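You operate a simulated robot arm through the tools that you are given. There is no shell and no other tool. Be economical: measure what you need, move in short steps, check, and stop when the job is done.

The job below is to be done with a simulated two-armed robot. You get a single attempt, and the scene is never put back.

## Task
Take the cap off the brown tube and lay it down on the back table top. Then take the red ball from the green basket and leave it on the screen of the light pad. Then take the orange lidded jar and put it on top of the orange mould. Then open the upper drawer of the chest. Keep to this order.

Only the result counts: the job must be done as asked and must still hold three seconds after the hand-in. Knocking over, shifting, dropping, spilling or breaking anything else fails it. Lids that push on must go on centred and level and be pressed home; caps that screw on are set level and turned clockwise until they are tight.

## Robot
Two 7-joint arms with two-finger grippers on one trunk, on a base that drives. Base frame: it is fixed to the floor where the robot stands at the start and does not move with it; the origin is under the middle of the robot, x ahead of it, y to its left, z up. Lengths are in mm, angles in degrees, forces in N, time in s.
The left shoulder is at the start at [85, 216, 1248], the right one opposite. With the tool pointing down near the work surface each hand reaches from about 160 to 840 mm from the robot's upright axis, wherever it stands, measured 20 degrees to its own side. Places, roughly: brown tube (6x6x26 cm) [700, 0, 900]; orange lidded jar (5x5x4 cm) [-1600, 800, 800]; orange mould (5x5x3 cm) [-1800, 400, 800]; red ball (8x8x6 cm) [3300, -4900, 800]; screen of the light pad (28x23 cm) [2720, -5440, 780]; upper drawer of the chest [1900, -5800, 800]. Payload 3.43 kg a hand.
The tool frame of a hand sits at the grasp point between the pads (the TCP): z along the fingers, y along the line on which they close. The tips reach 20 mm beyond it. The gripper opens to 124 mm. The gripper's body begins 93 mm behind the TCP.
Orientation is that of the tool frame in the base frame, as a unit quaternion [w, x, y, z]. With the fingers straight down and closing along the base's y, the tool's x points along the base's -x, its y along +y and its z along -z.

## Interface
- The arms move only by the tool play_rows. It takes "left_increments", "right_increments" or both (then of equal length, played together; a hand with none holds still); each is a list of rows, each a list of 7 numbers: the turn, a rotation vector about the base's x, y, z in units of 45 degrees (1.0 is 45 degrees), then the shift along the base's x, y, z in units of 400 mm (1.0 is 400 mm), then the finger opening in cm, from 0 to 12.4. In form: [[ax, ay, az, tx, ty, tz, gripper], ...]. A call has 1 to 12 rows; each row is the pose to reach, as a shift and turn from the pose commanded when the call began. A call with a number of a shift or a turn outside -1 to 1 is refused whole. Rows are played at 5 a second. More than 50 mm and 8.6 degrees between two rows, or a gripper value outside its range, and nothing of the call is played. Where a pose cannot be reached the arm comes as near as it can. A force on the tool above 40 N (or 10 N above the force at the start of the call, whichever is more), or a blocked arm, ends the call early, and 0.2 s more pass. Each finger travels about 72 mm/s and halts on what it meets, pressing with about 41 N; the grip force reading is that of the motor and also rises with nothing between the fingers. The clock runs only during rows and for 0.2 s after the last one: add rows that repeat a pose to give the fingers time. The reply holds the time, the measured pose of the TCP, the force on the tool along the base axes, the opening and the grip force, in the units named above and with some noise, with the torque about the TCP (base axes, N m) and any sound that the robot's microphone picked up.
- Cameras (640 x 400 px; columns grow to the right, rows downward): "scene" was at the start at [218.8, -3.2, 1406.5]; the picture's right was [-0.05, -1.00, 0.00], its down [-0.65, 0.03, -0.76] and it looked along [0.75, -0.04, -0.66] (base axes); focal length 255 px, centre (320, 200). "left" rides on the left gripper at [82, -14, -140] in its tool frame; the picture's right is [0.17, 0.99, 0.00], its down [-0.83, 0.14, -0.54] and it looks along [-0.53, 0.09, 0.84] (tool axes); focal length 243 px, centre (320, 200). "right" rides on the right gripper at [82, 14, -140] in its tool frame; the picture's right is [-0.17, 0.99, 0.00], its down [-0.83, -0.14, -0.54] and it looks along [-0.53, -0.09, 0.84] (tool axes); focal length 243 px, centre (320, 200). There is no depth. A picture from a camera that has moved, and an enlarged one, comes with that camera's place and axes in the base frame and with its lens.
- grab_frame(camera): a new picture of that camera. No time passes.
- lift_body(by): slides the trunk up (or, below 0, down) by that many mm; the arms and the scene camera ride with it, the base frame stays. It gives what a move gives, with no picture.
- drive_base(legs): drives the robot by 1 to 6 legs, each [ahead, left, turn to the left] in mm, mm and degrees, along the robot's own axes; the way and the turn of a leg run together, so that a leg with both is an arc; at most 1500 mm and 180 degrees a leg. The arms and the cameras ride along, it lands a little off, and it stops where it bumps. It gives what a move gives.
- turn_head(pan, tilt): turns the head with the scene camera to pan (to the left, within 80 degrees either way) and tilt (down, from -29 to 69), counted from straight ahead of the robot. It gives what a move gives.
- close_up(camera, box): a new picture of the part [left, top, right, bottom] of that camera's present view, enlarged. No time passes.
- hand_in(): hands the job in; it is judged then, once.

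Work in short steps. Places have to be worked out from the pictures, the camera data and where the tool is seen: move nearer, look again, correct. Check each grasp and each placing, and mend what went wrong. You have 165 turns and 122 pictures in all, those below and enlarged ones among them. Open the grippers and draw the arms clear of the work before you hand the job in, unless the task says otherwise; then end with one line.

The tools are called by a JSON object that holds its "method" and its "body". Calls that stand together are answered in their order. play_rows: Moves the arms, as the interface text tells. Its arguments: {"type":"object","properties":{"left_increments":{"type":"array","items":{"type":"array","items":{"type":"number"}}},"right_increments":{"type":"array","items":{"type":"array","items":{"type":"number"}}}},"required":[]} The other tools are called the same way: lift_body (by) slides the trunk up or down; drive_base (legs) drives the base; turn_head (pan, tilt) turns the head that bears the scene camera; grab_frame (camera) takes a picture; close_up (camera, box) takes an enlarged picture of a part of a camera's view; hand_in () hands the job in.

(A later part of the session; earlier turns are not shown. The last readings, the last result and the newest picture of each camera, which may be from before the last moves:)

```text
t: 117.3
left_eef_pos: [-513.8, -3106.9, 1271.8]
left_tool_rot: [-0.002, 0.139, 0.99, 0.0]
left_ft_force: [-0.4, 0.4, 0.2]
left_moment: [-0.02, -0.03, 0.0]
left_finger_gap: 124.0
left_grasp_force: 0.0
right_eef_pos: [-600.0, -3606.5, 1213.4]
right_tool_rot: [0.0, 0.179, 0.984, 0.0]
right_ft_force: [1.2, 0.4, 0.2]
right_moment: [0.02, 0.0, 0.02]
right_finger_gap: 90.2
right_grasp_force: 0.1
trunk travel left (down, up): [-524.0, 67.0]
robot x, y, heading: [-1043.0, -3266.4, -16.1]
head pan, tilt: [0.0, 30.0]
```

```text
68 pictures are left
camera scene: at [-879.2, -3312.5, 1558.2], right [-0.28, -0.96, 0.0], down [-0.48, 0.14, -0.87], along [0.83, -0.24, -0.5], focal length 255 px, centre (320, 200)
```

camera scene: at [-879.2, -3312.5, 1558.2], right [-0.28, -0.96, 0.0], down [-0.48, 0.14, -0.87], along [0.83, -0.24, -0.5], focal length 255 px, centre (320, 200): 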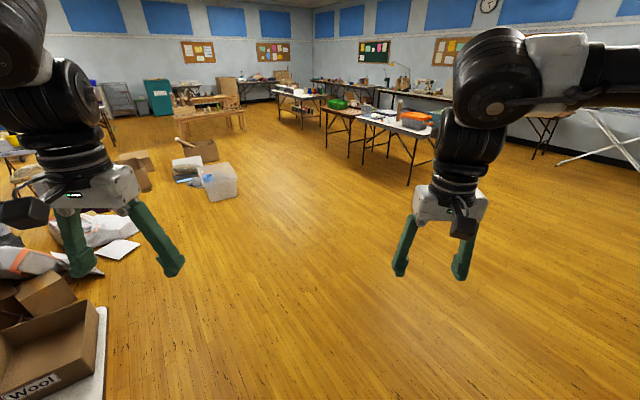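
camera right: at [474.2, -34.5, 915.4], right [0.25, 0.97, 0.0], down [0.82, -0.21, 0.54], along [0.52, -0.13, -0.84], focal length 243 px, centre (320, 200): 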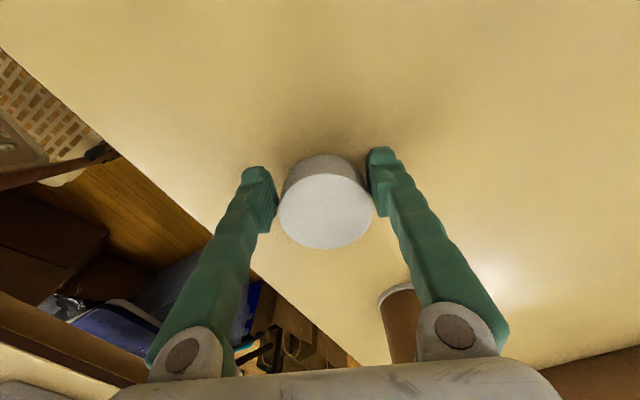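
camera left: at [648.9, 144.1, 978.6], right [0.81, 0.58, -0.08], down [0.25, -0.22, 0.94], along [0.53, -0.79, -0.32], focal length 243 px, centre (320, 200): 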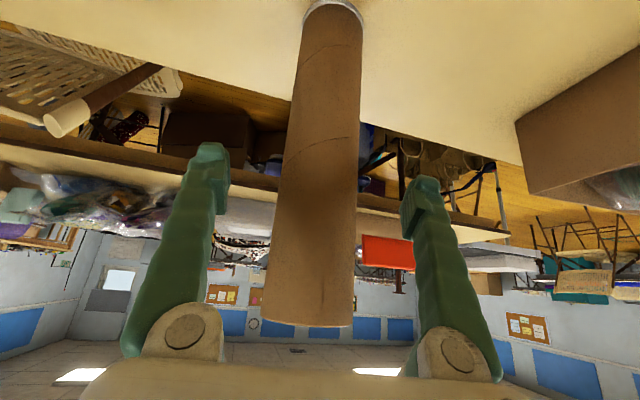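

Open floor. Basket at about (3430, -4860) and the pad's table are visible. I drive 4470 mm toward the basket, then turn to face the tables (heading -78).

{"method": "drive_base", "body": {"legs": [[0, 0, 2], [1480, 0, 0], [1480, 0, 0], [1300, 0, 0], [0, 0, -63]]}}

{"method": "turn_head", "body": {"pan": 0, "tilt": 40}}

{"method": "grab_frame", "body": {"camera": "scene"}}

```text
t: 146.8
left_eef_pos: [3456.7, -4645.1, 1272.1]
left_tool_rot: [0.0, 0.624, 0.781, 0.001]
left_ft_force: [0.4, 0.2, -0.6]
left_moment: [0.0, 0.0, -0.01]
left_finger_gap: 124.3
left_grasp_force: 0.0
right_eef_pos: [2976.6, -4810.2, 1213.5]
right_tool_rot: [-0.001, 0.656, 0.754, 0.0]
right_ft_force: [0.5, -0.4, -0.1]
right_moment: [-0.01, 0.0, 0.01]
right_finger_gap: 90.0
right_grasp_force: 0.1
trunk travel left (down, up): [-524.0, 67.0]
robot x, y, heading: [3058.8, -4259.7, -77.2]
head pan, tilt: [0.0, 30.0]
```

```text
t: 147.5
left_eef_pos: [3456.9, -4646.5, 1272.1]
left_tool_rot: [-0.001, 0.624, 0.782, 0.001]
left_ft_force: [-0.2, 0.9, 0.2]
left_moment: [-0.01, 0.01, 0.0]
left_finger_gap: 124.0
left_grasp_force: 0.0
right_eef_pos: [2976.6, -4810.5, 1213.5]
right_tool_rot: [0.0, 0.656, 0.754, 0.0]
right_ft_force: [0.6, -0.4, -0.5]
right_moment: [-0.01, 0.0, 0.0]
right_finger_gap: 90.2
right_grasp_force: 0.0
trunk travel left (down, up): [-524.0, 67.0]
robot x, y, heading: [3062.9, -4259.9, -77.2]
head pan, tilt: [0.0, 40.0]
```

```text
67 pictures are left
camera scene: at [3099.9, -4416.3, 1542.9], right [-0.98, -0.22, 0.0], down [-0.14, 0.63, -0.77], along [0.17, -0.75, -0.64], focal length 255 px, centre (320, 200)
```

scene: 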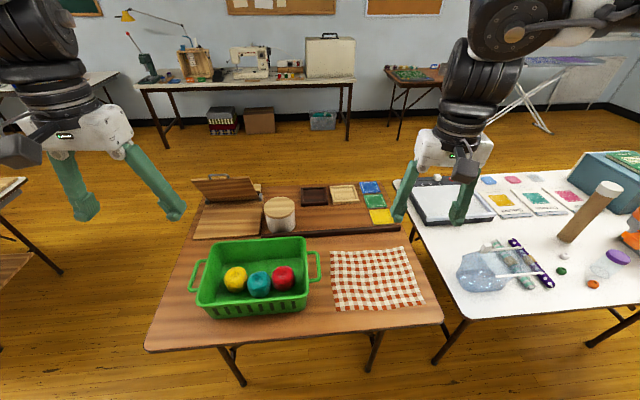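

The red ball sits in the green basket's right part at about (3330, -4866); the light pad lies at about (2712, -5406) on the next table. I zoom in on the basket and pad.

{"method": "close_up", "body": {"camera": "scene", "box": [180, 220, 340, 320]}}

{"method": "close_up", "body": {"camera": "left", "box": [0, 0, 640, 400]}}

```text
4.00 times, centred on (260, 270) of scene
camera zoom: at [3099.9, -4416.3, 1542.9], right [-0.98, -0.22, 0.0], down [-0.14, 0.63, -0.77], along [0.17, -0.75, -0.64], focal length 1021 px, centre (560, -80)
```

zoom: 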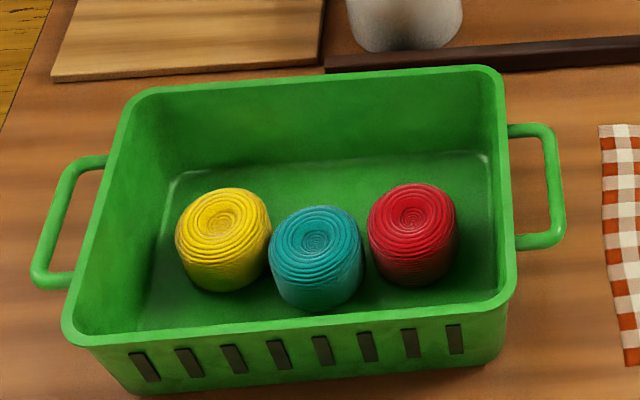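

```text
1.00 times, centred on (320, 200) of left (not enlarged: the box is as wide or as high as the picture)
camera zoom: at [3425.1, -4570.5, 1412.2], right [0.92, 0.38, 0.0], down [0.32, -0.78, 0.54], along [0.21, -0.5, -0.84], focal length 243 px, centre (320, 200)
```

zoom: 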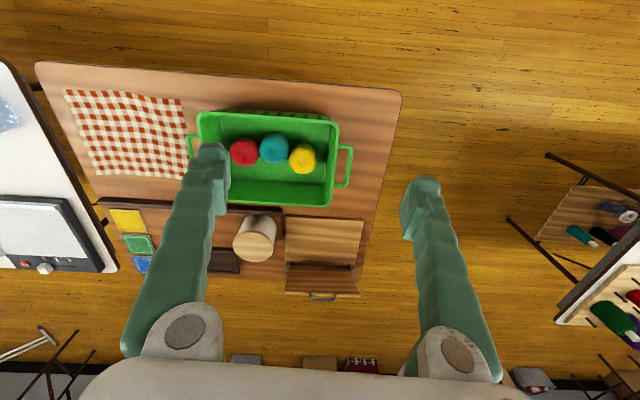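

Triangulated: red roll centre about (3333, -4875), top at ~800, basket rim ~840; the teal one touches on its left. I lower the trunk, and bring the left hand above it, yawed so the fingers close front-back.

{"method": "lift_body", "body": {"by": -120}}

{"method": "play_rows", "body": {"left_increments": [[0, 0, -0.12, -0.035, -0.064, -0.03, 12.4], [0, 0, -0.24, -0.07, -0.128, -0.06, 12.4], [0, 0, -0.36, -0.105, -0.19, -0.1, 12.4], [0, 0, -0.48, -0.14, -0.26, -0.14, 12.4], [0, 0, -0.6, -0.175, -0.32, -0.18, 12.4], [0, 0, -0.72, -0.21, -0.39, -0.22, 11], [0, 0, -0.84, -0.25, -0.46, -0.26, 10], [0, 0, -0.96, -0.28, -0.52, -0.3, 10], [0, 0, -0.99, -0.31, -0.575, -0.34, 10]]}}

{"method": "grab_frame", "body": {"camera": "left"}}

```text
t: 149.0
left_eef_pos: [3456.5, -4646.7, 1152.0]
left_tool_rot: [-0.001, 0.625, 0.781, 0.0]
left_ft_force: [1.0, 0.0, 0.1]
left_moment: [0.03, 0.01, -0.03]
left_finger_gap: 123.9
left_grasp_force: 0.0
right_eef_pos: [2977.7, -4810.0, 1094.3]
right_tool_rot: [0.0, 0.655, 0.755, 0.0]
right_ft_force: [0.1, -0.1, -0.5]
right_moment: [0.0, 0.01, 0.01]
right_finger_gap: 89.9
right_grasp_force: 0.1
trunk travel left (down, up): [-404.0, 187.0]
robot x, y, heading: [3061.3, -4260.4, -77.3]
head pan, tilt: [0.0, 40.0]
```

```text
t: 151.0
left_eef_pos: [3333.1, -4878.1, 1016.1]
left_tool_rot: [0.0, 0.874, 0.486, 0.002]
left_ft_force: [0.2, -0.6, 0.0]
left_moment: [0.03, 0.0, -0.03]
left_finger_gap: 100.1
left_grasp_force: 0.1
right_eef_pos: [2976.4, -4812.7, 1092.5]
right_tool_rot: [-0.002, 0.655, 0.755, 0.001]
right_ft_force: [0.2, 0.0, -0.6]
right_moment: [0.03, -0.01, -0.03]
right_finger_gap: 90.0
right_grasp_force: 0.0
trunk travel left (down, up): [-404.0, 187.0]
robot x, y, heading: [3060.3, -4259.1, -77.4]
head pan, tilt: [0.0, 40.0]
```

```text
64 pictures are left
camera left: at [3363.7, -4801.8, 1156.4], right [0.93, -0.38, 0.0], down [-0.32, -0.78, 0.54], along [-0.2, -0.5, -0.84], focal length 243 px, centre (320, 200)
```

left: 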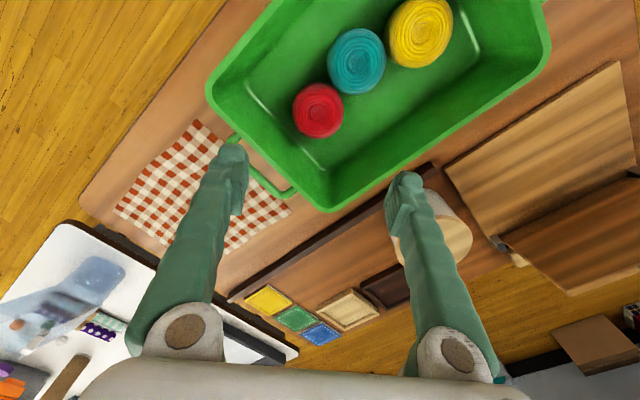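

The red roll is at (3333, -4874). I yaw 30° more so the fingers run parallel to the side wall, and descend to z ≈ 880, then look.

{"method": "play_rows", "body": {"left_increments": [[0, 0, -0.167, 0, 0.005, 0, 9.4], [0, 0, -0.333, 0, 0.01, -0.04, 9.4], [0, 0, -0.5, 0, 0.01, -0.1, 9.4], [0, 0, -0.667, 0, 0.01, -0.18, 9.4], [0, 0, -0.667, 0, 0.01, -0.26, 9.4], [0, 0, -0.667, 0, 0.01, -0.34, 9.4]]}}

{"method": "grab_frame", "body": {"camera": "left"}}

```text
t: 152.4
left_eef_pos: [3332.8, -4872.2, 880.0]
left_tool_rot: [0.001, 0.97, 0.244, 0.001]
left_ft_force: [-0.4, -1.6, 0.4]
left_moment: [0.03, 0.01, -0.01]
left_finger_gap: 94.1
left_grasp_force: 0.0
right_eef_pos: [2976.8, -4810.7, 1093.3]
right_tool_rot: [0.0, 0.656, 0.755, 0.001]
right_ft_force: [-0.3, 0.0, -0.6]
right_moment: [-0.03, 0.04, 0.0]
right_finger_gap: 89.9
right_grasp_force: 0.1
trunk travel left (down, up): [-404.0, 187.0]
robot x, y, heading: [3060.0, -4257.5, -77.6]
head pan, tilt: [0.0, 40.0]
```

```text
63 pictures are left
camera left: at [3398.0, -4822.0, 1019.6], right [0.61, -0.79, 0.0], down [-0.67, -0.52, 0.54], along [-0.42, -0.33, -0.84], focal length 243 px, centre (320, 200)
```

left: 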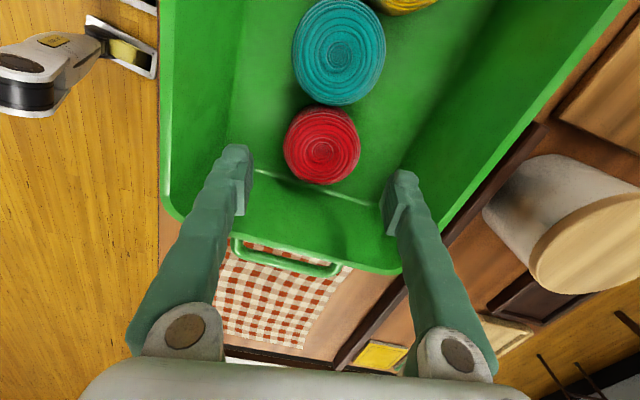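

The roll is centred under the fingers. I descend to z 773 and close.

{"method": "play_rows", "body": {"left_increments": [[0, 0, 0, 0.002, -0.003, -0.09, 9.4], [0, 0, 0, 0.002, -0.003, -0.18, 9.4], [0, 0, 0, 0.002, -0.003, -0.265, 9.4], [0, 0, 0, 0.002, -0.003, -0.265, 8], [0, 0, 0, 0.002, -0.003, -0.265, 7], [0, 0, 0, 0.002, -0.003, -0.265, 6], [0, 0, 0, 0.002, -0.003, -0.265, 5]]}}

{"method": "grab_frame", "body": {"camera": "left"}}

```text
t: 154.0
left_eef_pos: [3333.9, -4873.8, 773.3]
left_tool_rot: [0.0, 0.97, 0.244, 0.001]
left_ft_force: [-0.8, 0.5, 0.5]
left_moment: [0.0, 0.0, 0.0]
left_finger_gap: 74.3
left_grasp_force: 41.0
right_eef_pos: [2976.9, -4810.9, 1092.3]
right_tool_rot: [0.0, 0.656, 0.755, 0.001]
right_ft_force: [0.3, 0.5, -0.5]
right_moment: [0.01, 0.0, 0.01]
right_finger_gap: 90.0
right_grasp_force: 0.0
trunk travel left (down, up): [-404.0, 187.0]
robot x, y, heading: [3060.5, -4256.4, -77.3]
head pan, tilt: [0.0, 40.0]
```

```text
62 pictures are left
camera left: at [3399.7, -4824.5, 913.9], right [0.61, -0.79, 0.0], down [-0.67, -0.52, 0.54], along [-0.42, -0.33, -0.84], focal length 243 px, centre (320, 200)
```

left: 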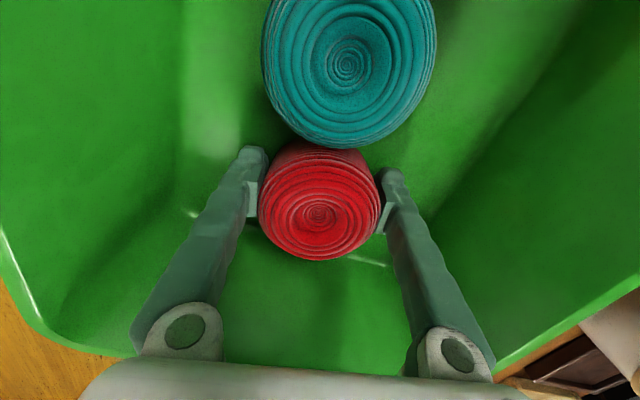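

Gripped (74 mm, 41 N). I lift straight up.

{"method": "play_rows", "body": {"left_increments": [[0, 0, 0, 0, 0, 0.05, 5], [0, 0, 0, 0, 0, 0.12, 5], [0, 0, 0, 0, 0, 0.22, 5], [0, 0, 0, 0, 0, 0.33, 5], [0, 0, 0, 0, 0, 0.44, 5], [0, 0, 0, 0, 0, 0.55, 5], [0, 0, 0, 0, 0, 0.66, 5]]}}

{"method": "grab_frame", "body": {"camera": "scene"}}

```text
t: 155.6
left_eef_pos: [3330.5, -4874.0, 1038.1]
left_tool_rot: [0.0, 0.97, 0.244, 0.002]
left_ft_force: [0.7, 0.9, -0.5]
left_moment: [-0.03, -0.04, -0.01]
left_finger_gap: 74.0
left_grasp_force: 41.5
right_eef_pos: [2975.9, -4809.8, 1094.2]
right_tool_rot: [0.0, 0.656, 0.755, 0.0]
right_ft_force: [-0.1, 0.2, -0.3]
right_moment: [-0.07, -0.02, -0.01]
right_finger_gap: 89.9
right_grasp_force: 0.0
trunk travel left (down, up): [-404.0, 187.0]
robot x, y, heading: [3062.8, -4255.4, -77.2]
head pan, tilt: [0.0, 40.0]
```

```text
61 pictures are left
camera scene: at [3110.7, -4466.8, 1408.0], right [-0.98, -0.22, 0.0], down [-0.14, 0.63, -0.77], along [0.17, -0.75, -0.64], focal length 255 px, centre (320, 200)
```

scene: 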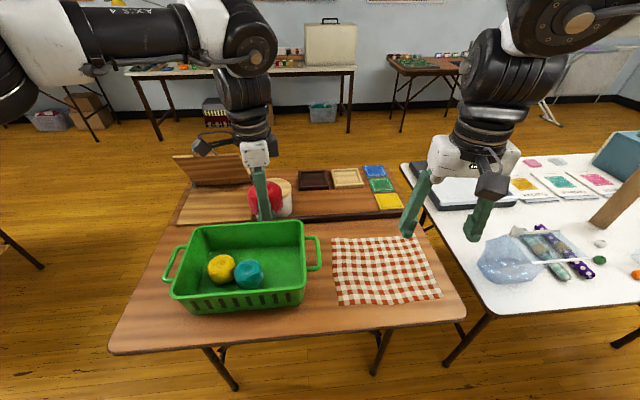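

The ball is lifted and the basket stayed put. I raise the trunk for clearance, shift right 780 mm, align with the pad's table and approach partway.

{"method": "lift_body", "body": {"by": 100}}

{"method": "drive_base", "body": {"legs": [[0, -778, 0], [0, 0, 6], [140, 0, 0]]}}

{"method": "turn_head", "body": {"pan": 5, "tilt": 48}}

{"method": "grab_frame", "body": {"camera": "scene"}}

```text
t: 156.9
left_eef_pos: [3332.9, -4873.1, 1136.7]
left_tool_rot: [-0.001, 0.97, 0.244, 0.001]
left_ft_force: [-0.4, 0.1, -0.9]
left_moment: [0.0, -0.02, -0.01]
left_finger_gap: 74.3
left_grasp_force: 41.1
right_eef_pos: [2976.5, -4810.4, 1193.1]
right_tool_rot: [-0.001, 0.655, 0.755, 0.001]
right_ft_force: [0.2, 0.1, 0.4]
right_moment: [0.04, -0.03, 0.02]
right_finger_gap: 89.9
right_grasp_force: 0.1
trunk travel left (down, up): [-504.0, 87.0]
robot x, y, heading: [3056.0, -4256.7, -77.4]
head pan, tilt: [0.0, 40.0]
```

```text
t: 169.5
left_eef_pos: [2674.8, -5145.5, 1139.4]
left_tool_rot: [0.002, 0.955, 0.295, 0.002]
left_ft_force: [-0.2, 0.2, 0.1]
left_moment: [-0.04, -0.03, -0.01]
left_finger_gap: 74.4
left_grasp_force: 41.3
right_eef_pos: [2313.7, -5122.0, 1195.2]
right_tool_rot: [0.001, 0.614, 0.789, -0.001]
right_ft_force: [-1.1, 0.7, 0.0]
right_moment: [-0.03, -0.03, -0.02]
right_finger_gap: 90.1
right_grasp_force: 0.0
trunk travel left (down, up): [-504.0, 87.0]
robot x, y, heading: [2344.4, -4567.7, -71.0]
head pan, tilt: [0.0, 40.0]
```

```text
t: 170.2
left_eef_pos: [2675.1, -5147.9, 1137.6]
left_tool_rot: [-0.001, 0.955, 0.296, 0.001]
left_ft_force: [-0.1, -0.4, -1.2]
left_moment: [-0.03, 0.02, 0.01]
left_finger_gap: 74.2
left_grasp_force: 41.3
right_eef_pos: [2314.2, -5123.3, 1193.1]
right_tool_rot: [-0.001, 0.614, 0.789, 0.0]
right_ft_force: [-0.1, -0.5, 0.4]
right_moment: [0.01, 0.03, -0.02]
right_finger_gap: 90.1
right_grasp_force: 0.0
trunk travel left (down, up): [-504.0, 87.0]
robot x, y, heading: [2339.1, -4560.7, -71.1]
head pan, tilt: [5.0, 48.0]
```

```text
60 pictures are left
camera scene: at [2403.2, -4723.3, 1507.2], right [-0.91, -0.4, 0.0], down [-0.3, 0.68, -0.67], along [0.27, -0.61, -0.74], focal length 255 px, centre (320, 200)
```

scene: 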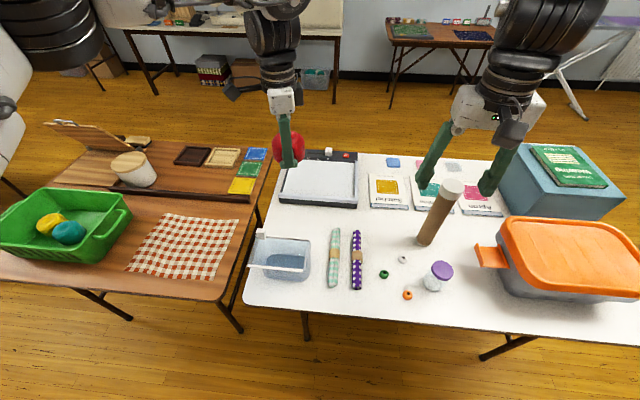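

The pad's screen centre is at about (2716, -5430). I drive 110 mm closer and 80 mm right, lower the trunk and look.

{"method": "drive_base", "body": {"legs": [[110, -80, 0]]}}

{"method": "lift_body", "body": {"by": -90}}

{"method": "turn_head", "body": {"pan": 8, "tilt": 45}}

{"method": "grab_frame", "body": {"camera": "scene"}}

```text
t: 171.9
left_eef_pos: [2635.3, -5274.7, 1138.5]
left_tool_rot: [0.0, 0.955, 0.297, 0.001]
left_ft_force: [0.0, 0.0, -0.5]
left_moment: [-0.02, 0.01, -0.01]
left_finger_gap: 74.4
left_grasp_force: 41.2
right_eef_pos: [2273.4, -5252.1, 1193.5]
right_tool_rot: [-0.001, 0.613, 0.79, 0.0]
right_ft_force: [-0.8, 0.2, -0.2]
right_moment: [-0.01, -0.01, 0.0]
right_finger_gap: 90.0
right_grasp_force: 0.1
trunk travel left (down, up): [-504.0, 87.0]
robot x, y, heading: [2300.9, -4692.0, -71.3]
head pan, tilt: [5.0, 48.0]
```

```text
t: 173.2
left_eef_pos: [2635.5, -5277.2, 1049.5]
left_tool_rot: [0.0, 0.955, 0.297, 0.002]
left_ft_force: [0.0, 0.0, -1.0]
left_moment: [0.02, -0.02, -0.02]
left_finger_gap: 74.4
left_grasp_force: 41.2
right_eef_pos: [2274.0, -5252.7, 1105.3]
right_tool_rot: [0.0, 0.614, 0.789, 0.0]
right_ft_force: [0.3, 0.0, -0.1]
right_moment: [-0.01, -0.04, 0.01]
right_finger_gap: 89.9
right_grasp_force: 0.0
trunk travel left (down, up): [-414.0, 177.0]
robot x, y, heading: [2299.9, -4694.3, -70.9]
head pan, tilt: [5.0, 48.0]
```

```text
t: 173.8
left_eef_pos: [2635.8, -5275.7, 1046.9]
left_tool_rot: [0.0, 0.955, 0.296, 0.001]
left_ft_force: [0.7, -0.4, -1.2]
left_moment: [0.01, -0.01, -0.02]
left_finger_gap: 73.8
left_grasp_force: 41.2
right_eef_pos: [2274.9, -5252.0, 1104.6]
right_tool_rot: [0.001, 0.614, 0.789, 0.0]
right_ft_force: [0.6, 0.4, -0.7]
right_moment: [0.0, 0.02, -0.02]
right_finger_gap: 90.1
right_grasp_force: 0.0
trunk travel left (down, up): [-414.0, 177.0]
robot x, y, heading: [2297.3, -4693.1, -71.2]
head pan, tilt: [8.0, 45.0]
```

```text
59 pictures are left
camera scene: at [2379.9, -4887.3, 1410.8], right [-0.89, -0.45, 0.0], down [-0.32, 0.63, -0.71], along [0.32, -0.63, -0.71], focal length 255 px, centre (320, 200)
```

scene: 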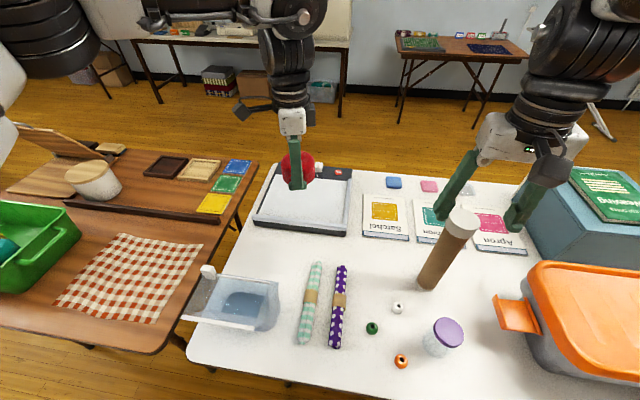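

I carry the ball over the screen toward (2680, -5405) and down to z ≈ 900.

{"method": "play_rows", "body": {"left_increments": [[0, 0, 0, 0.022, -0.065, -0.06, 5], [0, 0, 0, 0.044, -0.13, -0.12, 5], [0, 0, 0, 0.066, -0.195, -0.2, 5], [0, 0, 0, 0.088, -0.26, -0.28, 5], [0, 0, 0, 0.11, -0.322, -0.36, 5]]}}

{"method": "grab_frame", "body": {"camera": "scene"}}

{"method": "grab_frame", "body": {"camera": "left"}}

```text
t: 175.0
left_eef_pos: [2648.8, -5366.5, 914.1]
left_tool_rot: [0.0, 0.955, 0.296, 0.001]
left_ft_force: [0.7, -0.6, 0.4]
left_moment: [0.05, 0.06, 0.0]
left_finger_gap: 73.9
left_grasp_force: 41.3
left hand out of reach, approached as far as the arm can: row 4, 5
right_eef_pos: [2274.4, -5252.9, 1103.5]
right_tool_rot: [0.0, 0.614, 0.789, 0.0]
right_ft_force: [-0.3, -0.6, -0.1]
right_moment: [0.01, -0.02, 0.03]
right_finger_gap: 89.9
right_grasp_force: 0.1
trunk travel left (down, up): [-414.0, 177.0]
robot x, y, heading: [2295.4, -4694.5, -71.4]
head pan, tilt: [8.0, 45.0]
```

```text
58 pictures are left
camera scene: at [2380.4, -4887.2, 1410.7], right [-0.89, -0.45, 0.0], down [-0.32, 0.63, -0.71], along [0.32, -0.63, -0.71], focal length 255 px, centre (320, 200)
```

scene: 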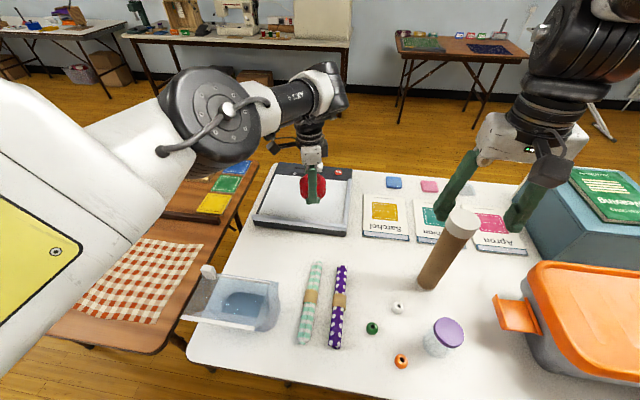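

```text
57 pictures are left
camera left: at [2709.7, -5310.1, 1054.3], right [0.69, -0.72, 0.0], down [-0.61, -0.58, 0.54], along [-0.39, -0.37, -0.84], focal length 243 px, centre (320, 200)
```

left: 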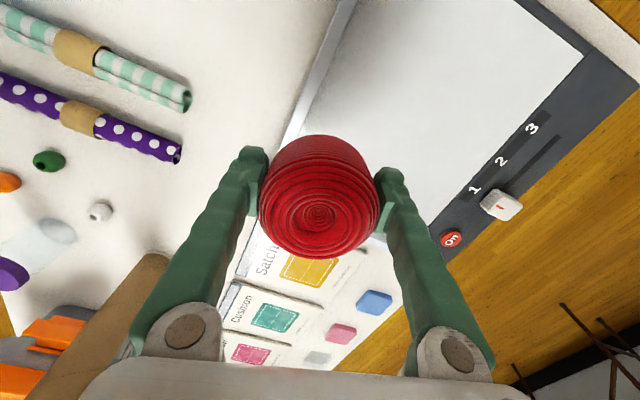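

The ball is only ~26 mm inside the screen's near edge and the arm is at full reach. The base has room (table edge at 308 mm, body ≤ 207 mm there), so I drive 50 mm ahead and 20 mm left.

{"method": "drive_base", "body": {"legs": [[50, 20, 0]]}}

{"method": "play_rows", "body": {"left_increments": [[0, 0, 0, 0, 0, -0.06, 5], [0, 0, 0, 0, 0, -0.12, 5], [0, 0, 0, 0, 0, -0.18, 5]]}}

{"method": "grab_frame", "body": {"camera": "left"}}

{"method": "close_up", "body": {"camera": "scene", "box": [230, 140, 390, 260]}}

```text
t: 176.0
left_eef_pos: [2683.0, -5405.0, 916.0]
left_tool_rot: [0.0, 0.955, 0.296, 0.001]
left_ft_force: [-0.5, 0.3, -1.1]
left_moment: [-0.01, -0.01, 0.01]
left_finger_gap: 73.7
left_grasp_force: 40.9
right_eef_pos: [2308.6, -5291.2, 1104.7]
right_tool_rot: [0.002, 0.613, 0.79, 0.0]
right_ft_force: [-0.1, 1.3, 0.0]
right_moment: [-0.01, -0.02, -0.02]
right_finger_gap: 89.8
right_grasp_force: 0.1
trunk travel left (down, up): [-414.0, 177.0]
robot x, y, heading: [2332.4, -4734.9, -71.1]
head pan, tilt: [8.0, 45.0]
```

```text
t: 176.8
left_eef_pos: [2680.3, -5401.8, 843.7]
left_tool_rot: [0.001, 0.955, 0.296, 0.0]
left_ft_force: [-0.3, 0.3, -0.6]
left_moment: [0.01, 0.05, -0.01]
left_finger_gap: 73.4
left_grasp_force: 40.5
left hand out of reach, approached as far as the arm can: row 3
right_eef_pos: [2310.5, -5291.7, 1103.4]
right_tool_rot: [-0.001, 0.613, 0.79, 0.0]
right_ft_force: [-0.5, 0.4, -0.1]
right_moment: [0.02, 0.06, -0.02]
right_finger_gap: 90.2
right_grasp_force: 0.0
trunk travel left (down, up): [-414.0, 177.0]
robot x, y, heading: [2333.2, -4732.5, -71.0]
head pan, tilt: [8.0, 45.0]
```

```text
56 pictures are left
camera left: at [2740.7, -5345.7, 983.6], right [0.69, -0.72, 0.0], down [-0.61, -0.58, 0.54], along [-0.39, -0.37, -0.84], focal length 243 px, centre (320, 200)
```

left: 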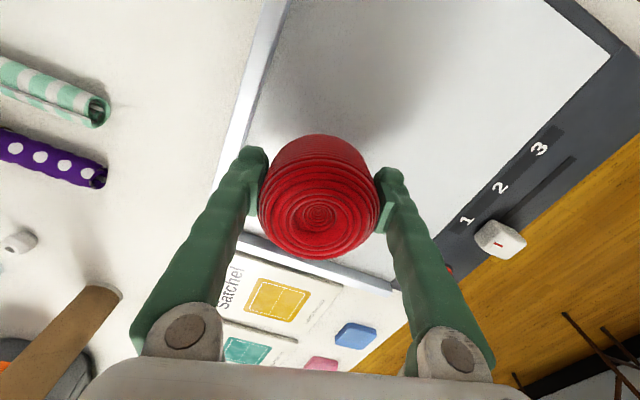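

```text
3.33 times, centred on (310, 200) of scene
camera zoom: at [2415.2, -4928.0, 1410.6], right [-0.89, -0.45, 0.0], down [-0.32, 0.63, -0.71], along [0.32, -0.63, -0.71], focal length 850 px, centre (353, 200)
```

zoom: 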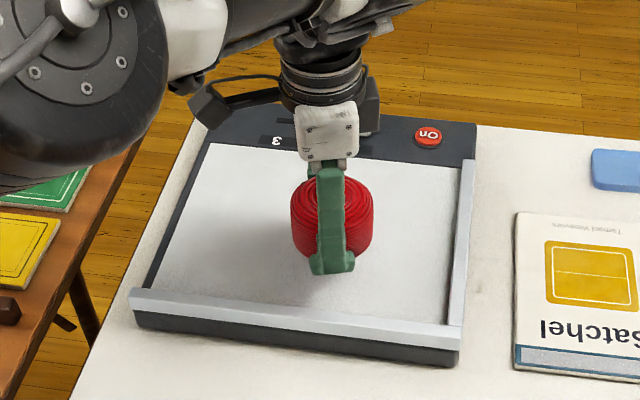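

The ball hangs over the middle of the screen. I lower further, giving back 12 mm of reach, until it touches.

{"method": "play_rows", "body": {"left_increments": [[0, 0, 0, -0.005, 0.015, -0.02, 5], [0, 0, 0, -0.01, 0.03, -0.04, 5], [0, 0, 0, -0.012, 0.035, -0.055, 5], [0, 0, 0, -0.015, 0.042, -0.068, 5]]}}

```text
t: 177.8
left_eef_pos: [2672.6, -5384.6, 815.0]
left_tool_rot: [0.0, 0.955, 0.295, 0.001]
left_ft_force: [-0.2, 0.6, -0.3]
left_moment: [0.02, -0.02, 0.0]
left_finger_gap: 73.7
left_grasp_force: 40.3
right_eef_pos: [2308.6, -5292.2, 1104.4]
right_tool_rot: [0.0, 0.613, 0.79, 0.0]
right_ft_force: [0.2, 0.5, 0.2]
right_moment: [-0.01, 0.0, -0.01]
right_finger_gap: 90.0
right_grasp_force: 0.1
trunk travel left (down, up): [-414.0, 177.0]
robot x, y, heading: [2334.2, -4731.6, -71.0]
head pan, tilt: [8.0, 45.0]
```

{"method": "play_rows", "body": {"left_increments": [[0, 0, 0, 0, 0, -0.01, 5], [0, 0, 0, 0, 0.003, -0.018, 5], [0, 0, 0, 0, 0.005, -0.026, 5], [0, 0, 0, 0, 0.005, -0.034, 5]]}}

{"method": "close_up", "body": {"camera": "scene", "box": [230, 140, 390, 260]}}

```text
t: 178.8
left_eef_pos: [2672.6, -5384.8, 809.2]
left_tool_rot: [0.003, 0.955, 0.298, 0.0]
left_ft_force: [-2.9, 11.2, 23.5]
left_moment: [1.32, 0.48, -0.18]
left_finger_gap: 73.7
left_grasp_force: 41.0
right_eef_pos: [2308.7, -5290.8, 1105.4]
right_tool_rot: [0.0, 0.614, 0.789, 0.0]
right_ft_force: [-0.1, -0.6, -0.3]
right_moment: [0.03, 0.02, -0.05]
right_finger_gap: 89.7
right_grasp_force: 0.1
trunk travel left (down, up): [-414.0, 177.0]
robot x, y, heading: [2335.9, -4738.0, -71.1]
head pan, tilt: [8.0, 45.0]
stopped in row 4 (left hand): the force on the tool passed its limit at 44 N (the readings are from after the stop); the commanded pose is now the measured one
```

```text
3.33 times, centred on (310, 200) of scene
camera zoom: at [2413.6, -4924.5, 1411.2], right [-0.89, -0.45, 0.0], down [-0.32, 0.63, -0.71], along [0.32, -0.63, -0.71], focal length 850 px, centre (353, 200)
```

zoom: 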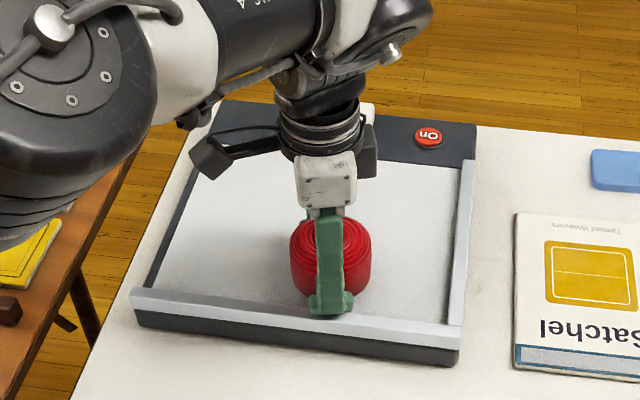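

It touched, but close to the near frame. I lift 10 mm, move 15 mm farther in, and set it down again.

{"method": "play_rows", "body": {"left_increments": [[0, 0, 0, 0, 0, 0.025, 5], [0, 0, 0, 0.006, -0.018, 0.025, 5], [0, 0, 0, 0.012, -0.037, 0.025, 5], [0, 0, 0, 0.012, -0.037, 0.013, 5], [0, 0, 0, 0.012, -0.037, 0.006, 5]]}}

```text
t: 180.0
left_eef_pos: [2677.2, -5397.6, 809.6]
left_tool_rot: [0.004, 0.955, 0.296, 0.001]
left_ft_force: [-0.2, 0.5, -0.3]
left_moment: [0.02, 0.0, -0.01]
left_finger_gap: 73.6
left_grasp_force: 41.3
left hand out of reach, approached as far as the arm can: row 4, 5
right_eef_pos: [2308.8, -5293.1, 1104.1]
right_tool_rot: [0.001, 0.614, 0.79, 0.0]
right_ft_force: [0.8, 0.3, 0.8]
right_moment: [0.0, -0.01, 0.02]
right_finger_gap: 90.0
right_grasp_force: 0.1
trunk travel left (down, up): [-414.0, 177.0]
robot x, y, heading: [2335.5, -4734.2, -71.1]
head pan, tilt: [8.0, 45.0]
```

No contact here at 810; I lower in 2 mm steps.

{"method": "play_rows", "body": {"left_increments": [[0, 0, 0, 0, 0.004, -0.006, 5], [0, 0, 0, 0, 0.006, -0.012, 5], [0, 0, 0, 0, 0.008, -0.018, 5]]}}

```text
t: 180.8
left_eef_pos: [2677.4, -5394.9, 805.2]
left_tool_rot: [0.005, 0.955, 0.297, 0.001]
left_ft_force: [-0.9, -1.4, 11.9]
left_moment: [0.36, 0.11, 0.06]
left_finger_gap: 73.4
left_grasp_force: 41.5
right_eef_pos: [2308.1, -5291.6, 1104.6]
right_tool_rot: [0.0, 0.614, 0.79, 0.0]
right_ft_force: [0.4, 0.5, 0.2]
right_moment: [-0.03, 0.01, 0.0]
right_finger_gap: 89.9
right_grasp_force: 0.1
trunk travel left (down, up): [-414.0, 177.0]
robot x, y, heading: [2331.6, -4732.7, -71.3]
head pan, tilt: [8.0, 45.0]
```

Contact with 12 N. I open and rise.

{"method": "play_rows", "body": {"left_increments": [[0, 0, 0, 0, 0, 0.003, 7.2], [0, 0, 0, 0, 0, 0.005, 7.8], [0, 0, 0, 0, 0, 0.006, 8.6], [0, 0, 0, 0, 0, 0.006, 9.2], [0, 0, 0, 0, 0.005, 0.06, 9.2], [0, 0, 0, 0, 0.02, 0.15, 9.2], [0, 0, 0, 0, 0.04, 0.25, 9.2], [0, 0, 0, -0.02, 0.08, 0.35, 9.2], [0, 0, 0, -0.04, 0.14, 0.44, 9.2], [0, 0, 0, -0.06, 0.2, 0.53, 9.2]]}}

{"method": "close_up", "body": {"camera": "scene", "box": [230, 140, 390, 260]}}

```text
t: 183.0
left_eef_pos: [2654.7, -5313.4, 1015.2]
left_tool_rot: [0.004, 0.955, 0.296, 0.001]
left_ft_force: [0.0, -0.4, -0.1]
left_moment: [-0.03, -0.01, 0.0]
left_finger_gap: 91.9
left_grasp_force: 0.0
right_eef_pos: [2308.0, -5291.1, 1104.0]
right_tool_rot: [0.0, 0.614, 0.79, -0.001]
right_ft_force: [-0.4, -0.2, 0.2]
right_moment: [-0.03, -0.03, -0.01]
right_finger_gap: 90.2
right_grasp_force: 0.0
trunk travel left (down, up): [-414.0, 177.0]
robot x, y, heading: [2333.6, -4731.4, -71.1]
head pan, tilt: [8.0, 45.0]
```

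```text
3.33 times, centred on (310, 200) of scene
camera zoom: at [2414.0, -4925.4, 1411.1], right [-0.89, -0.45, 0.0], down [-0.32, 0.63, -0.71], along [0.32, -0.63, -0.71], focal length 850 px, centre (353, 200)
```

zoom: 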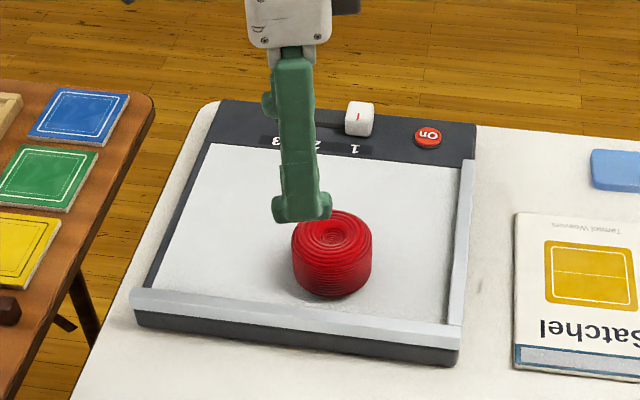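

The ball rests on the screen. Before leaving I zoom in on the blue-teal box near (1900, -5800), which should be the chest.

{"method": "turn_head", "body": {"pan": -30, "tilt": 40}}

{"method": "grab_frame", "body": {"camera": "scene"}}

```text
t: 184.1
left_eef_pos: [2653.8, -5314.6, 1013.0]
left_tool_rot: [0.003, 0.955, 0.297, 0.001]
left_ft_force: [0.0, 0.6, 0.4]
left_moment: [0.0, 0.01, -0.02]
left_finger_gap: 92.0
left_grasp_force: 0.0
right_eef_pos: [2308.8, -5291.5, 1105.5]
right_tool_rot: [0.0, 0.614, 0.789, 0.001]
right_ft_force: [-0.7, -0.3, -0.7]
right_moment: [-0.01, -0.02, 0.03]
right_finger_gap: 89.9
right_grasp_force: 0.0
trunk travel left (down, up): [-414.0, 177.0]
robot x, y, heading: [2329.8, -4731.4, -70.9]
head pan, tilt: [-30.0, 40.0]
```

```text
52 pictures are left
camera scene: at [2361.4, -4937.9, 1418.1], right [-0.98, 0.19, 0.0], down [0.12, 0.63, -0.77], along [-0.15, -0.75, -0.64], focal length 255 px, centre (320, 200)
```

scene: 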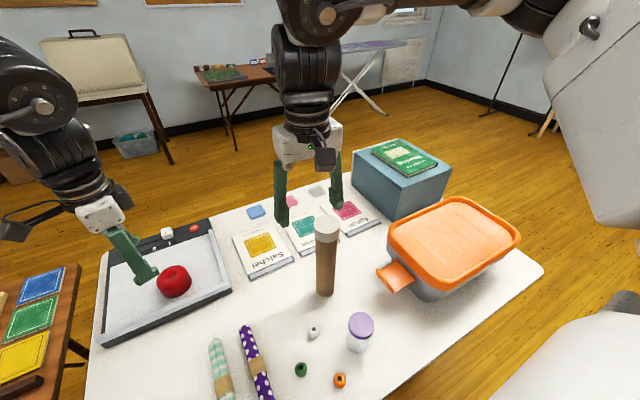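

The chest is the blue box at the far right of this table; its drawers must face away, to be seen later. Now I raise the trunk, back off and drive back toward the jar.

{"method": "lift_body", "body": {"by": 150}}

{"method": "drive_base", "body": {"legs": [[-500, 0, 0], [0, 0, -126], [1480, 0, 0], [1480, 0, 0], [340, 0, 0]]}}

```text
t: 185.8
left_eef_pos: [2653.6, -5314.0, 1162.1]
left_tool_rot: [0.002, 0.955, 0.297, 0.0]
left_ft_force: [0.4, 0.4, -0.1]
left_moment: [-0.04, -0.01, -0.01]
left_finger_gap: 92.0
left_grasp_force: 0.0
right_eef_pos: [2308.3, -5292.4, 1252.5]
right_tool_rot: [-0.002, 0.614, 0.789, 0.002]
right_ft_force: [0.0, 0.3, -0.8]
right_moment: [0.03, 0.05, -0.01]
right_finger_gap: 90.1
right_grasp_force: 0.1
trunk travel left (down, up): [-564.0, 27.0]
robot x, y, heading: [2330.0, -4732.3, -70.8]
head pan, tilt: [-30.0, 40.0]
```

```text
t: 216.3
left_eef_pos: [-1564.6, -2973.7, 1165.7]
left_tool_rot: [-0.001, -0.673, 0.739, 0.003]
left_ft_force: [0.6, 0.1, 0.3]
left_moment: [0.01, 0.03, 0.0]
left_finger_gap: 91.8
left_grasp_force: 0.0
right_eef_pos: [-1326.8, -2724.9, 1255.8]
right_tool_rot: [0.0, 0.975, -0.221, 0.0]
right_ft_force: [-0.2, 0.4, -0.3]
right_moment: [0.03, 0.0, -0.02]
right_finger_gap: 89.9
right_grasp_force: 0.1
trunk travel left (down, up): [-564.0, 27.0]
robot x, y, heading: [-913.7, -3102.8, 158.8]
head pan, tilt: [-30.0, 40.0]
```

I keep clear of the jug table: 430 mm on, turn to heading 92 and drive up the aisle.

{"method": "drive_base", "body": {"legs": [[430, 0, 0], [0, 0, -67], [1325, 0, 0], [1325, 0, 0]]}}

{"method": "turn_head", "body": {"pan": 30, "tilt": 45}}

{"method": "grab_frame", "body": {"camera": "scene"}}

```text
t: 239.1
left_eef_pos: [-1668.5, 342.7, 1165.6]
left_tool_rot: [0.0, -0.173, 0.985, 0.003]
left_ft_force: [0.0, -0.2, -0.3]
left_moment: [0.0, 0.01, 0.03]
left_finger_gap: 92.0
left_grasp_force: 0.0
right_eef_pos: [-1340.1, 234.7, 1254.0]
right_tool_rot: [0.001, -0.706, 0.709, 0.0]
right_ft_force: [-0.6, -0.7, 0.2]
right_moment: [0.05, -0.01, 0.03]
right_finger_gap: 89.9
right_grasp_force: 0.1
trunk travel left (down, up): [-564.0, 27.0]
robot x, y, heading: [-1506.3, -300.9, 94.2]
head pan, tilt: [-30.0, 40.0]
```

```text
t: 240.4
left_eef_pos: [-1667.3, 343.8, 1165.4]
left_tool_rot: [-0.001, -0.173, 0.985, 0.004]
left_ft_force: [0.3, -0.7, -0.1]
left_moment: [-0.01, 0.0, 0.02]
left_finger_gap: 92.1
left_grasp_force: 0.0
right_eef_pos: [-1340.2, 235.6, 1253.9]
right_tool_rot: [-0.001, -0.705, 0.709, -0.001]
right_ft_force: [0.1, -0.1, 0.7]
right_moment: [0.01, 0.02, 0.01]
right_finger_gap: 90.0
right_grasp_force: 0.1
trunk travel left (down, up): [-564.0, 27.0]
robot x, y, heading: [-1507.2, -299.9, 94.3]
head pan, tilt: [30.0, 45.0]
```

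```text
51 pictures are left
camera scene: at [-1551.0, -189.9, 1582.3], right [0.83, 0.56, 0.0], down [0.4, -0.58, -0.71], along [-0.4, 0.58, -0.71], focal length 255 px, centre (320, 200)
```

scene: 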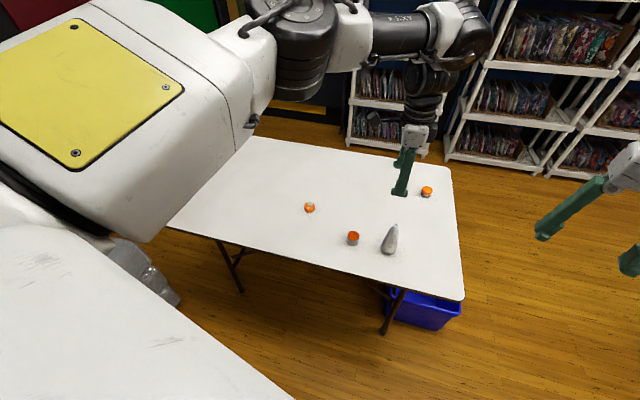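

Three small orange items are in view. I zoom in to tell jar from mould.

{"method": "close_up", "body": {"camera": "scene", "box": [290, 170, 450, 270]}}

```text
4.00 times, centred on (370, 220) of scene
camera zoom: at [-1551.0, -189.9, 1582.3], right [0.83, 0.56, 0.0], down [0.4, -0.58, -0.71], along [-0.4, 0.58, -0.71], focal length 1021 px, centre (120, 120)
```

zoom: 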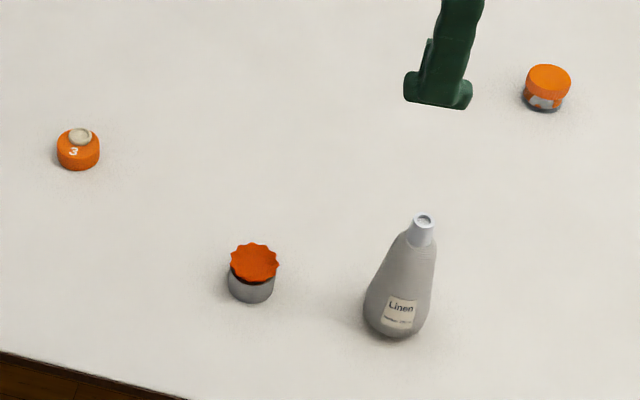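

The jar (glass, orange lid) is at about (-1628, 773); the fluted mould at about (-1777, 363). I square up to the table's long side, drive 300 mm closer and lower the trunk.

{"method": "drive_base", "body": {"legs": [[0, 0, 12.7], [300, 0, 0]]}}

{"method": "lift_body", "body": {"by": -150}}

{"method": "turn_head", "body": {"pan": -10, "tilt": 45}}

{"method": "grab_frame", "body": {"camera": "scene"}}

{"method": "grab_frame", "body": {"camera": "right"}}

```text
t: 243.8
left_eef_pos: [-1893.3, 573.5, 1165.3]
left_tool_rot: [0.0, -0.281, 0.96, 0.004]
left_ft_force: [0.2, -0.3, 0.9]
left_moment: [0.03, -0.02, 0.0]
left_finger_gap: 92.0
left_grasp_force: 0.1
right_eef_pos: [-1548.8, 538.9, 1255.1]
right_tool_rot: [0.0, 0.78, -0.626, -0.001]
right_ft_force: [0.3, -0.7, 0.6]
right_moment: [-0.03, -0.02, -0.01]
right_finger_gap: 90.1
right_grasp_force: 0.0
trunk travel left (down, up): [-564.0, 27.0]
robot x, y, heading: [-1595.5, -14.5, 107.3]
head pan, tilt: [30.0, 45.0]
```

```text
t: 245.6
left_eef_pos: [-1891.6, 574.3, 1015.6]
left_tool_rot: [-0.001, -0.282, 0.959, 0.004]
left_ft_force: [0.3, 0.0, 0.8]
left_moment: [0.0, -0.01, -0.04]
left_finger_gap: 92.1
left_grasp_force: 0.1
right_eef_pos: [-1549.4, 541.5, 1104.1]
right_tool_rot: [0.0, 0.78, -0.626, -0.001]
right_ft_force: [-0.7, -0.6, 0.1]
right_moment: [-0.02, 0.01, 0.02]
right_finger_gap: 90.1
right_grasp_force: 0.1
trunk travel left (down, up): [-414.0, 177.0]
robot x, y, heading: [-1590.6, -16.8, 106.9]
head pan, tilt: [30.0, 45.0]
```

```text
t: 246.7
left_eef_pos: [-1893.6, 573.9, 1014.6]
left_tool_rot: [-0.001, -0.282, 0.96, 0.003]
left_ft_force: [-0.1, 0.6, 0.3]
left_moment: [0.0, 0.03, -0.01]
left_finger_gap: 91.9
left_grasp_force: 0.0
right_eef_pos: [-1549.9, 540.9, 1104.7]
right_tool_rot: [0.0, 0.78, -0.626, -0.001]
right_ft_force: [0.5, 0.3, -1.0]
right_moment: [-0.03, -0.01, 0.0]
right_finger_gap: 90.3
right_grasp_force: 0.0
trunk travel left (down, up): [-414.0, 177.0]
robot x, y, heading: [-1589.7, -18.0, 107.1]
head pan, tilt: [-10.0, 45.0]
```

```text
49 pictures are left
camera scene: at [-1637.6, 188.7, 1410.8], right [0.99, 0.12, 0.0], down [0.09, -0.7, -0.71], along [-0.09, 0.7, -0.71], focal length 255 px, centre (320, 200)
```

scene: 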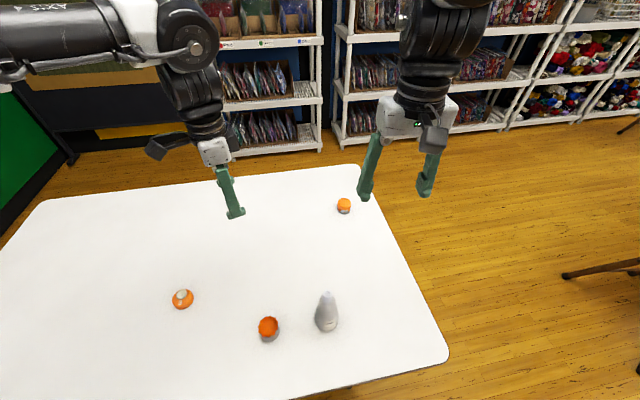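

```text
48 pictures are left
camera right: at [-1546.6, 458.6, 1243.8], right [-1.0, -0.05, 0.0], down [-0.04, 0.84, 0.54], along [-0.03, 0.54, -0.84], focal length 243 px, centre (320, 200)
```

right: 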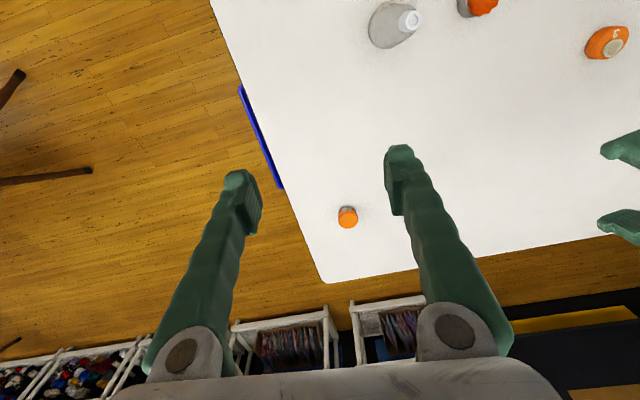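

By both cameras the jar is at (-1633, 812), top near 762, and the mould at (-1794, 397). The table edge is 310 mm ahead, so I drive 50 mm closer, then move the right hand over the jar.

{"method": "drive_base", "body": {"legs": [[50, 0, 0]]}}

{"method": "grab_frame", "body": {"camera": "right"}}

```text
t: 247.6
left_eef_pos: [-1907.5, 619.9, 1015.9]
left_tool_rot: [0.0, -0.281, 0.96, 0.005]
left_ft_force: [-0.4, 0.2, -0.1]
left_moment: [0.01, 0.01, 0.02]
left_finger_gap: 91.7
left_grasp_force: 0.0
right_eef_pos: [-1562.6, 586.6, 1104.9]
right_tool_rot: [-0.001, 0.779, -0.626, -0.001]
right_ft_force: [-0.4, -0.1, 0.5]
right_moment: [0.01, 0.05, -0.06]
right_finger_gap: 90.0
right_grasp_force: 0.1
trunk travel left (down, up): [-414.0, 177.0]
robot x, y, heading: [-1605.3, 31.3, 107.2]
head pan, tilt: [-10.0, 45.0]
```

```text
47 pictures are left
camera right: at [-1560.5, 503.7, 1244.8], right [-1.0, -0.05, 0.0], down [-0.04, 0.84, 0.54], along [-0.03, 0.54, -0.84], focal length 243 px, centre (320, 200)
```

right: 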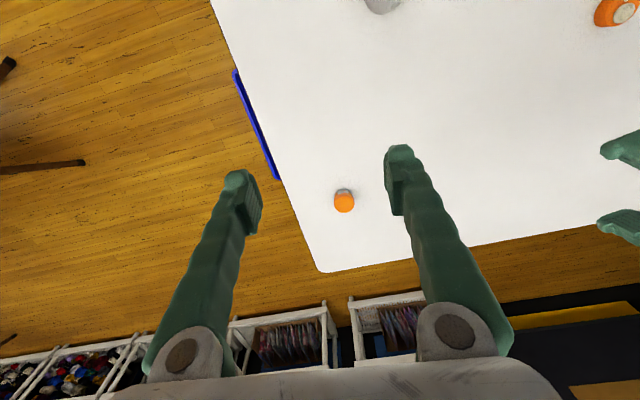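

The jar is at (-1635, 814). I move the right hand above it to z ≈ 850.

{"method": "play_rows", "body": {"right_increments": [[0, 0, 0, -0.02, 0.07, -0.07, 9], [0, 0, 0, -0.045, 0.14, -0.14, 9], [0, 0, 0, -0.07, 0.21, -0.21, 9], [0, 0, 0, -0.09, 0.28, -0.29, 9], [0, 0, 0, -0.11, 0.35, -0.37, 9], [0, 0, 0, -0.13, 0.42, -0.45, 9], [0, 0, 0, -0.155, 0.48, -0.53, 9], [0, 0, 0, -0.18, 0.56, -0.6, 9], [0, 0, 0, -0.18, 0.567, -0.637, 9]]}}

{"method": "grab_frame", "body": {"camera": "right"}}

```text
t: 249.6
left_eef_pos: [-1904.5, 621.5, 1015.8]
left_tool_rot: [-0.001, -0.282, 0.96, 0.004]
left_ft_force: [1.1, 0.2, -0.3]
left_moment: [-0.01, 0.04, 0.01]
left_finger_gap: 91.9
left_grasp_force: 0.0
right_eef_pos: [-1635.0, 813.6, 848.9]
right_tool_rot: [0.004, 0.78, -0.626, -0.004]
right_ft_force: [3.4, 2.6, 0.8]
right_moment: [-0.18, 0.38, 0.03]
right_finger_gap: 90.0
right_grasp_force: 0.0
trunk travel left (down, up): [-414.0, 177.0]
robot x, y, heading: [-1606.0, 27.0, 106.9]
head pan, tilt: [-10.0, 45.0]
```

```text
46 pictures are left
camera right: at [-1630.3, 731.6, 988.9], right [-1.0, -0.05, 0.01], down [-0.04, 0.84, 0.54], along [-0.04, 0.54, -0.84], focal length 243 px, centre (320, 200)
```

right: 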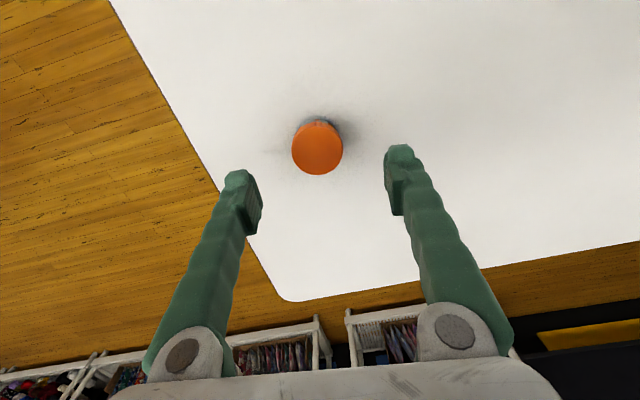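

The hand is centred over the jar. I descend to z 772 with the fingers around it and look.

{"method": "play_rows", "body": {"right_increments": [[0, 0, 0, -0.002, 0.004, -0.06, 8], [0, 0, 0, -0.002, 0.004, -0.12, 8], [0, 0, 0, -0.002, 0.004, -0.19, 8]]}}

{"method": "grab_frame", "body": {"camera": "right"}}

{"method": "close_up", "body": {"camera": "scene", "box": [260, 130, 420, 250]}}

```text
t: 250.4
left_eef_pos: [-1907.1, 622.2, 1015.1]
left_tool_rot: [0.0, -0.281, 0.96, 0.003]
left_ft_force: [-0.2, 0.1, -0.2]
left_moment: [0.03, -0.02, 0.02]
left_finger_gap: 92.0
left_grasp_force: 0.1
right_eef_pos: [-1640.8, 804.0, 777.5]
right_tool_rot: [0.001, 0.78, -0.626, -0.001]
right_ft_force: [-0.4, -0.2, 0.0]
right_moment: [-0.08, 0.0, 0.0]
right_finger_gap: 80.0
right_grasp_force: 0.1
right hand out of reach, approached as far as the arm can: row 2, 3
trunk travel left (down, up): [-414.0, 177.0]
robot x, y, heading: [-1607.7, 31.6, 106.9]
head pan, tilt: [-10.0, 45.0]
```

```text
45 pictures are left
camera right: at [-1637.2, 720.8, 917.0], right [-1.0, -0.05, 0.0], down [-0.04, 0.84, 0.54], along [-0.03, 0.54, -0.84], focal length 243 px, centre (320, 200)
```

right: 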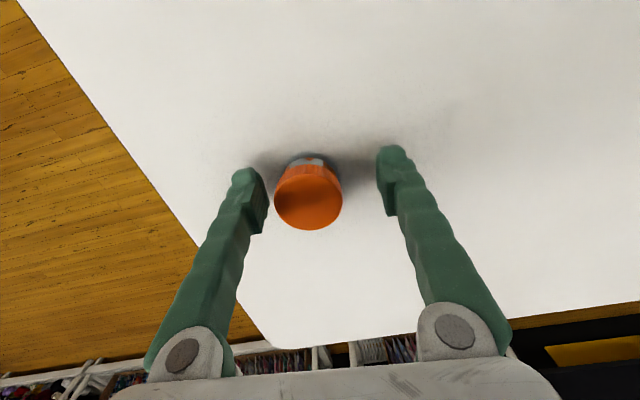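

```text
3.33 times, centred on (340, 190) of scene
camera zoom: at [-1652.4, 235.9, 1410.7], right [0.99, 0.12, 0.0], down [0.09, -0.7, -0.71], along [-0.09, 0.7, -0.71], focal length 850 px, centre (253, 233)
```

zoom: 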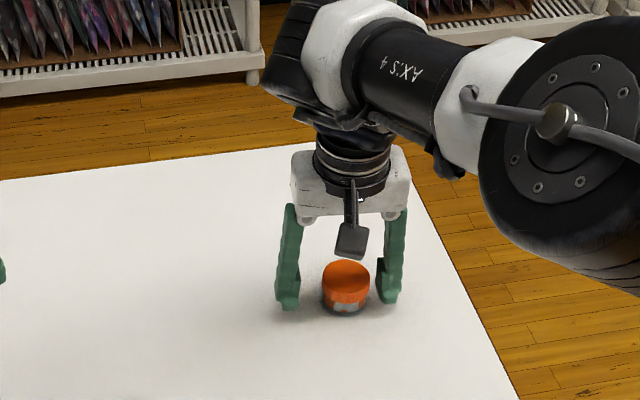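

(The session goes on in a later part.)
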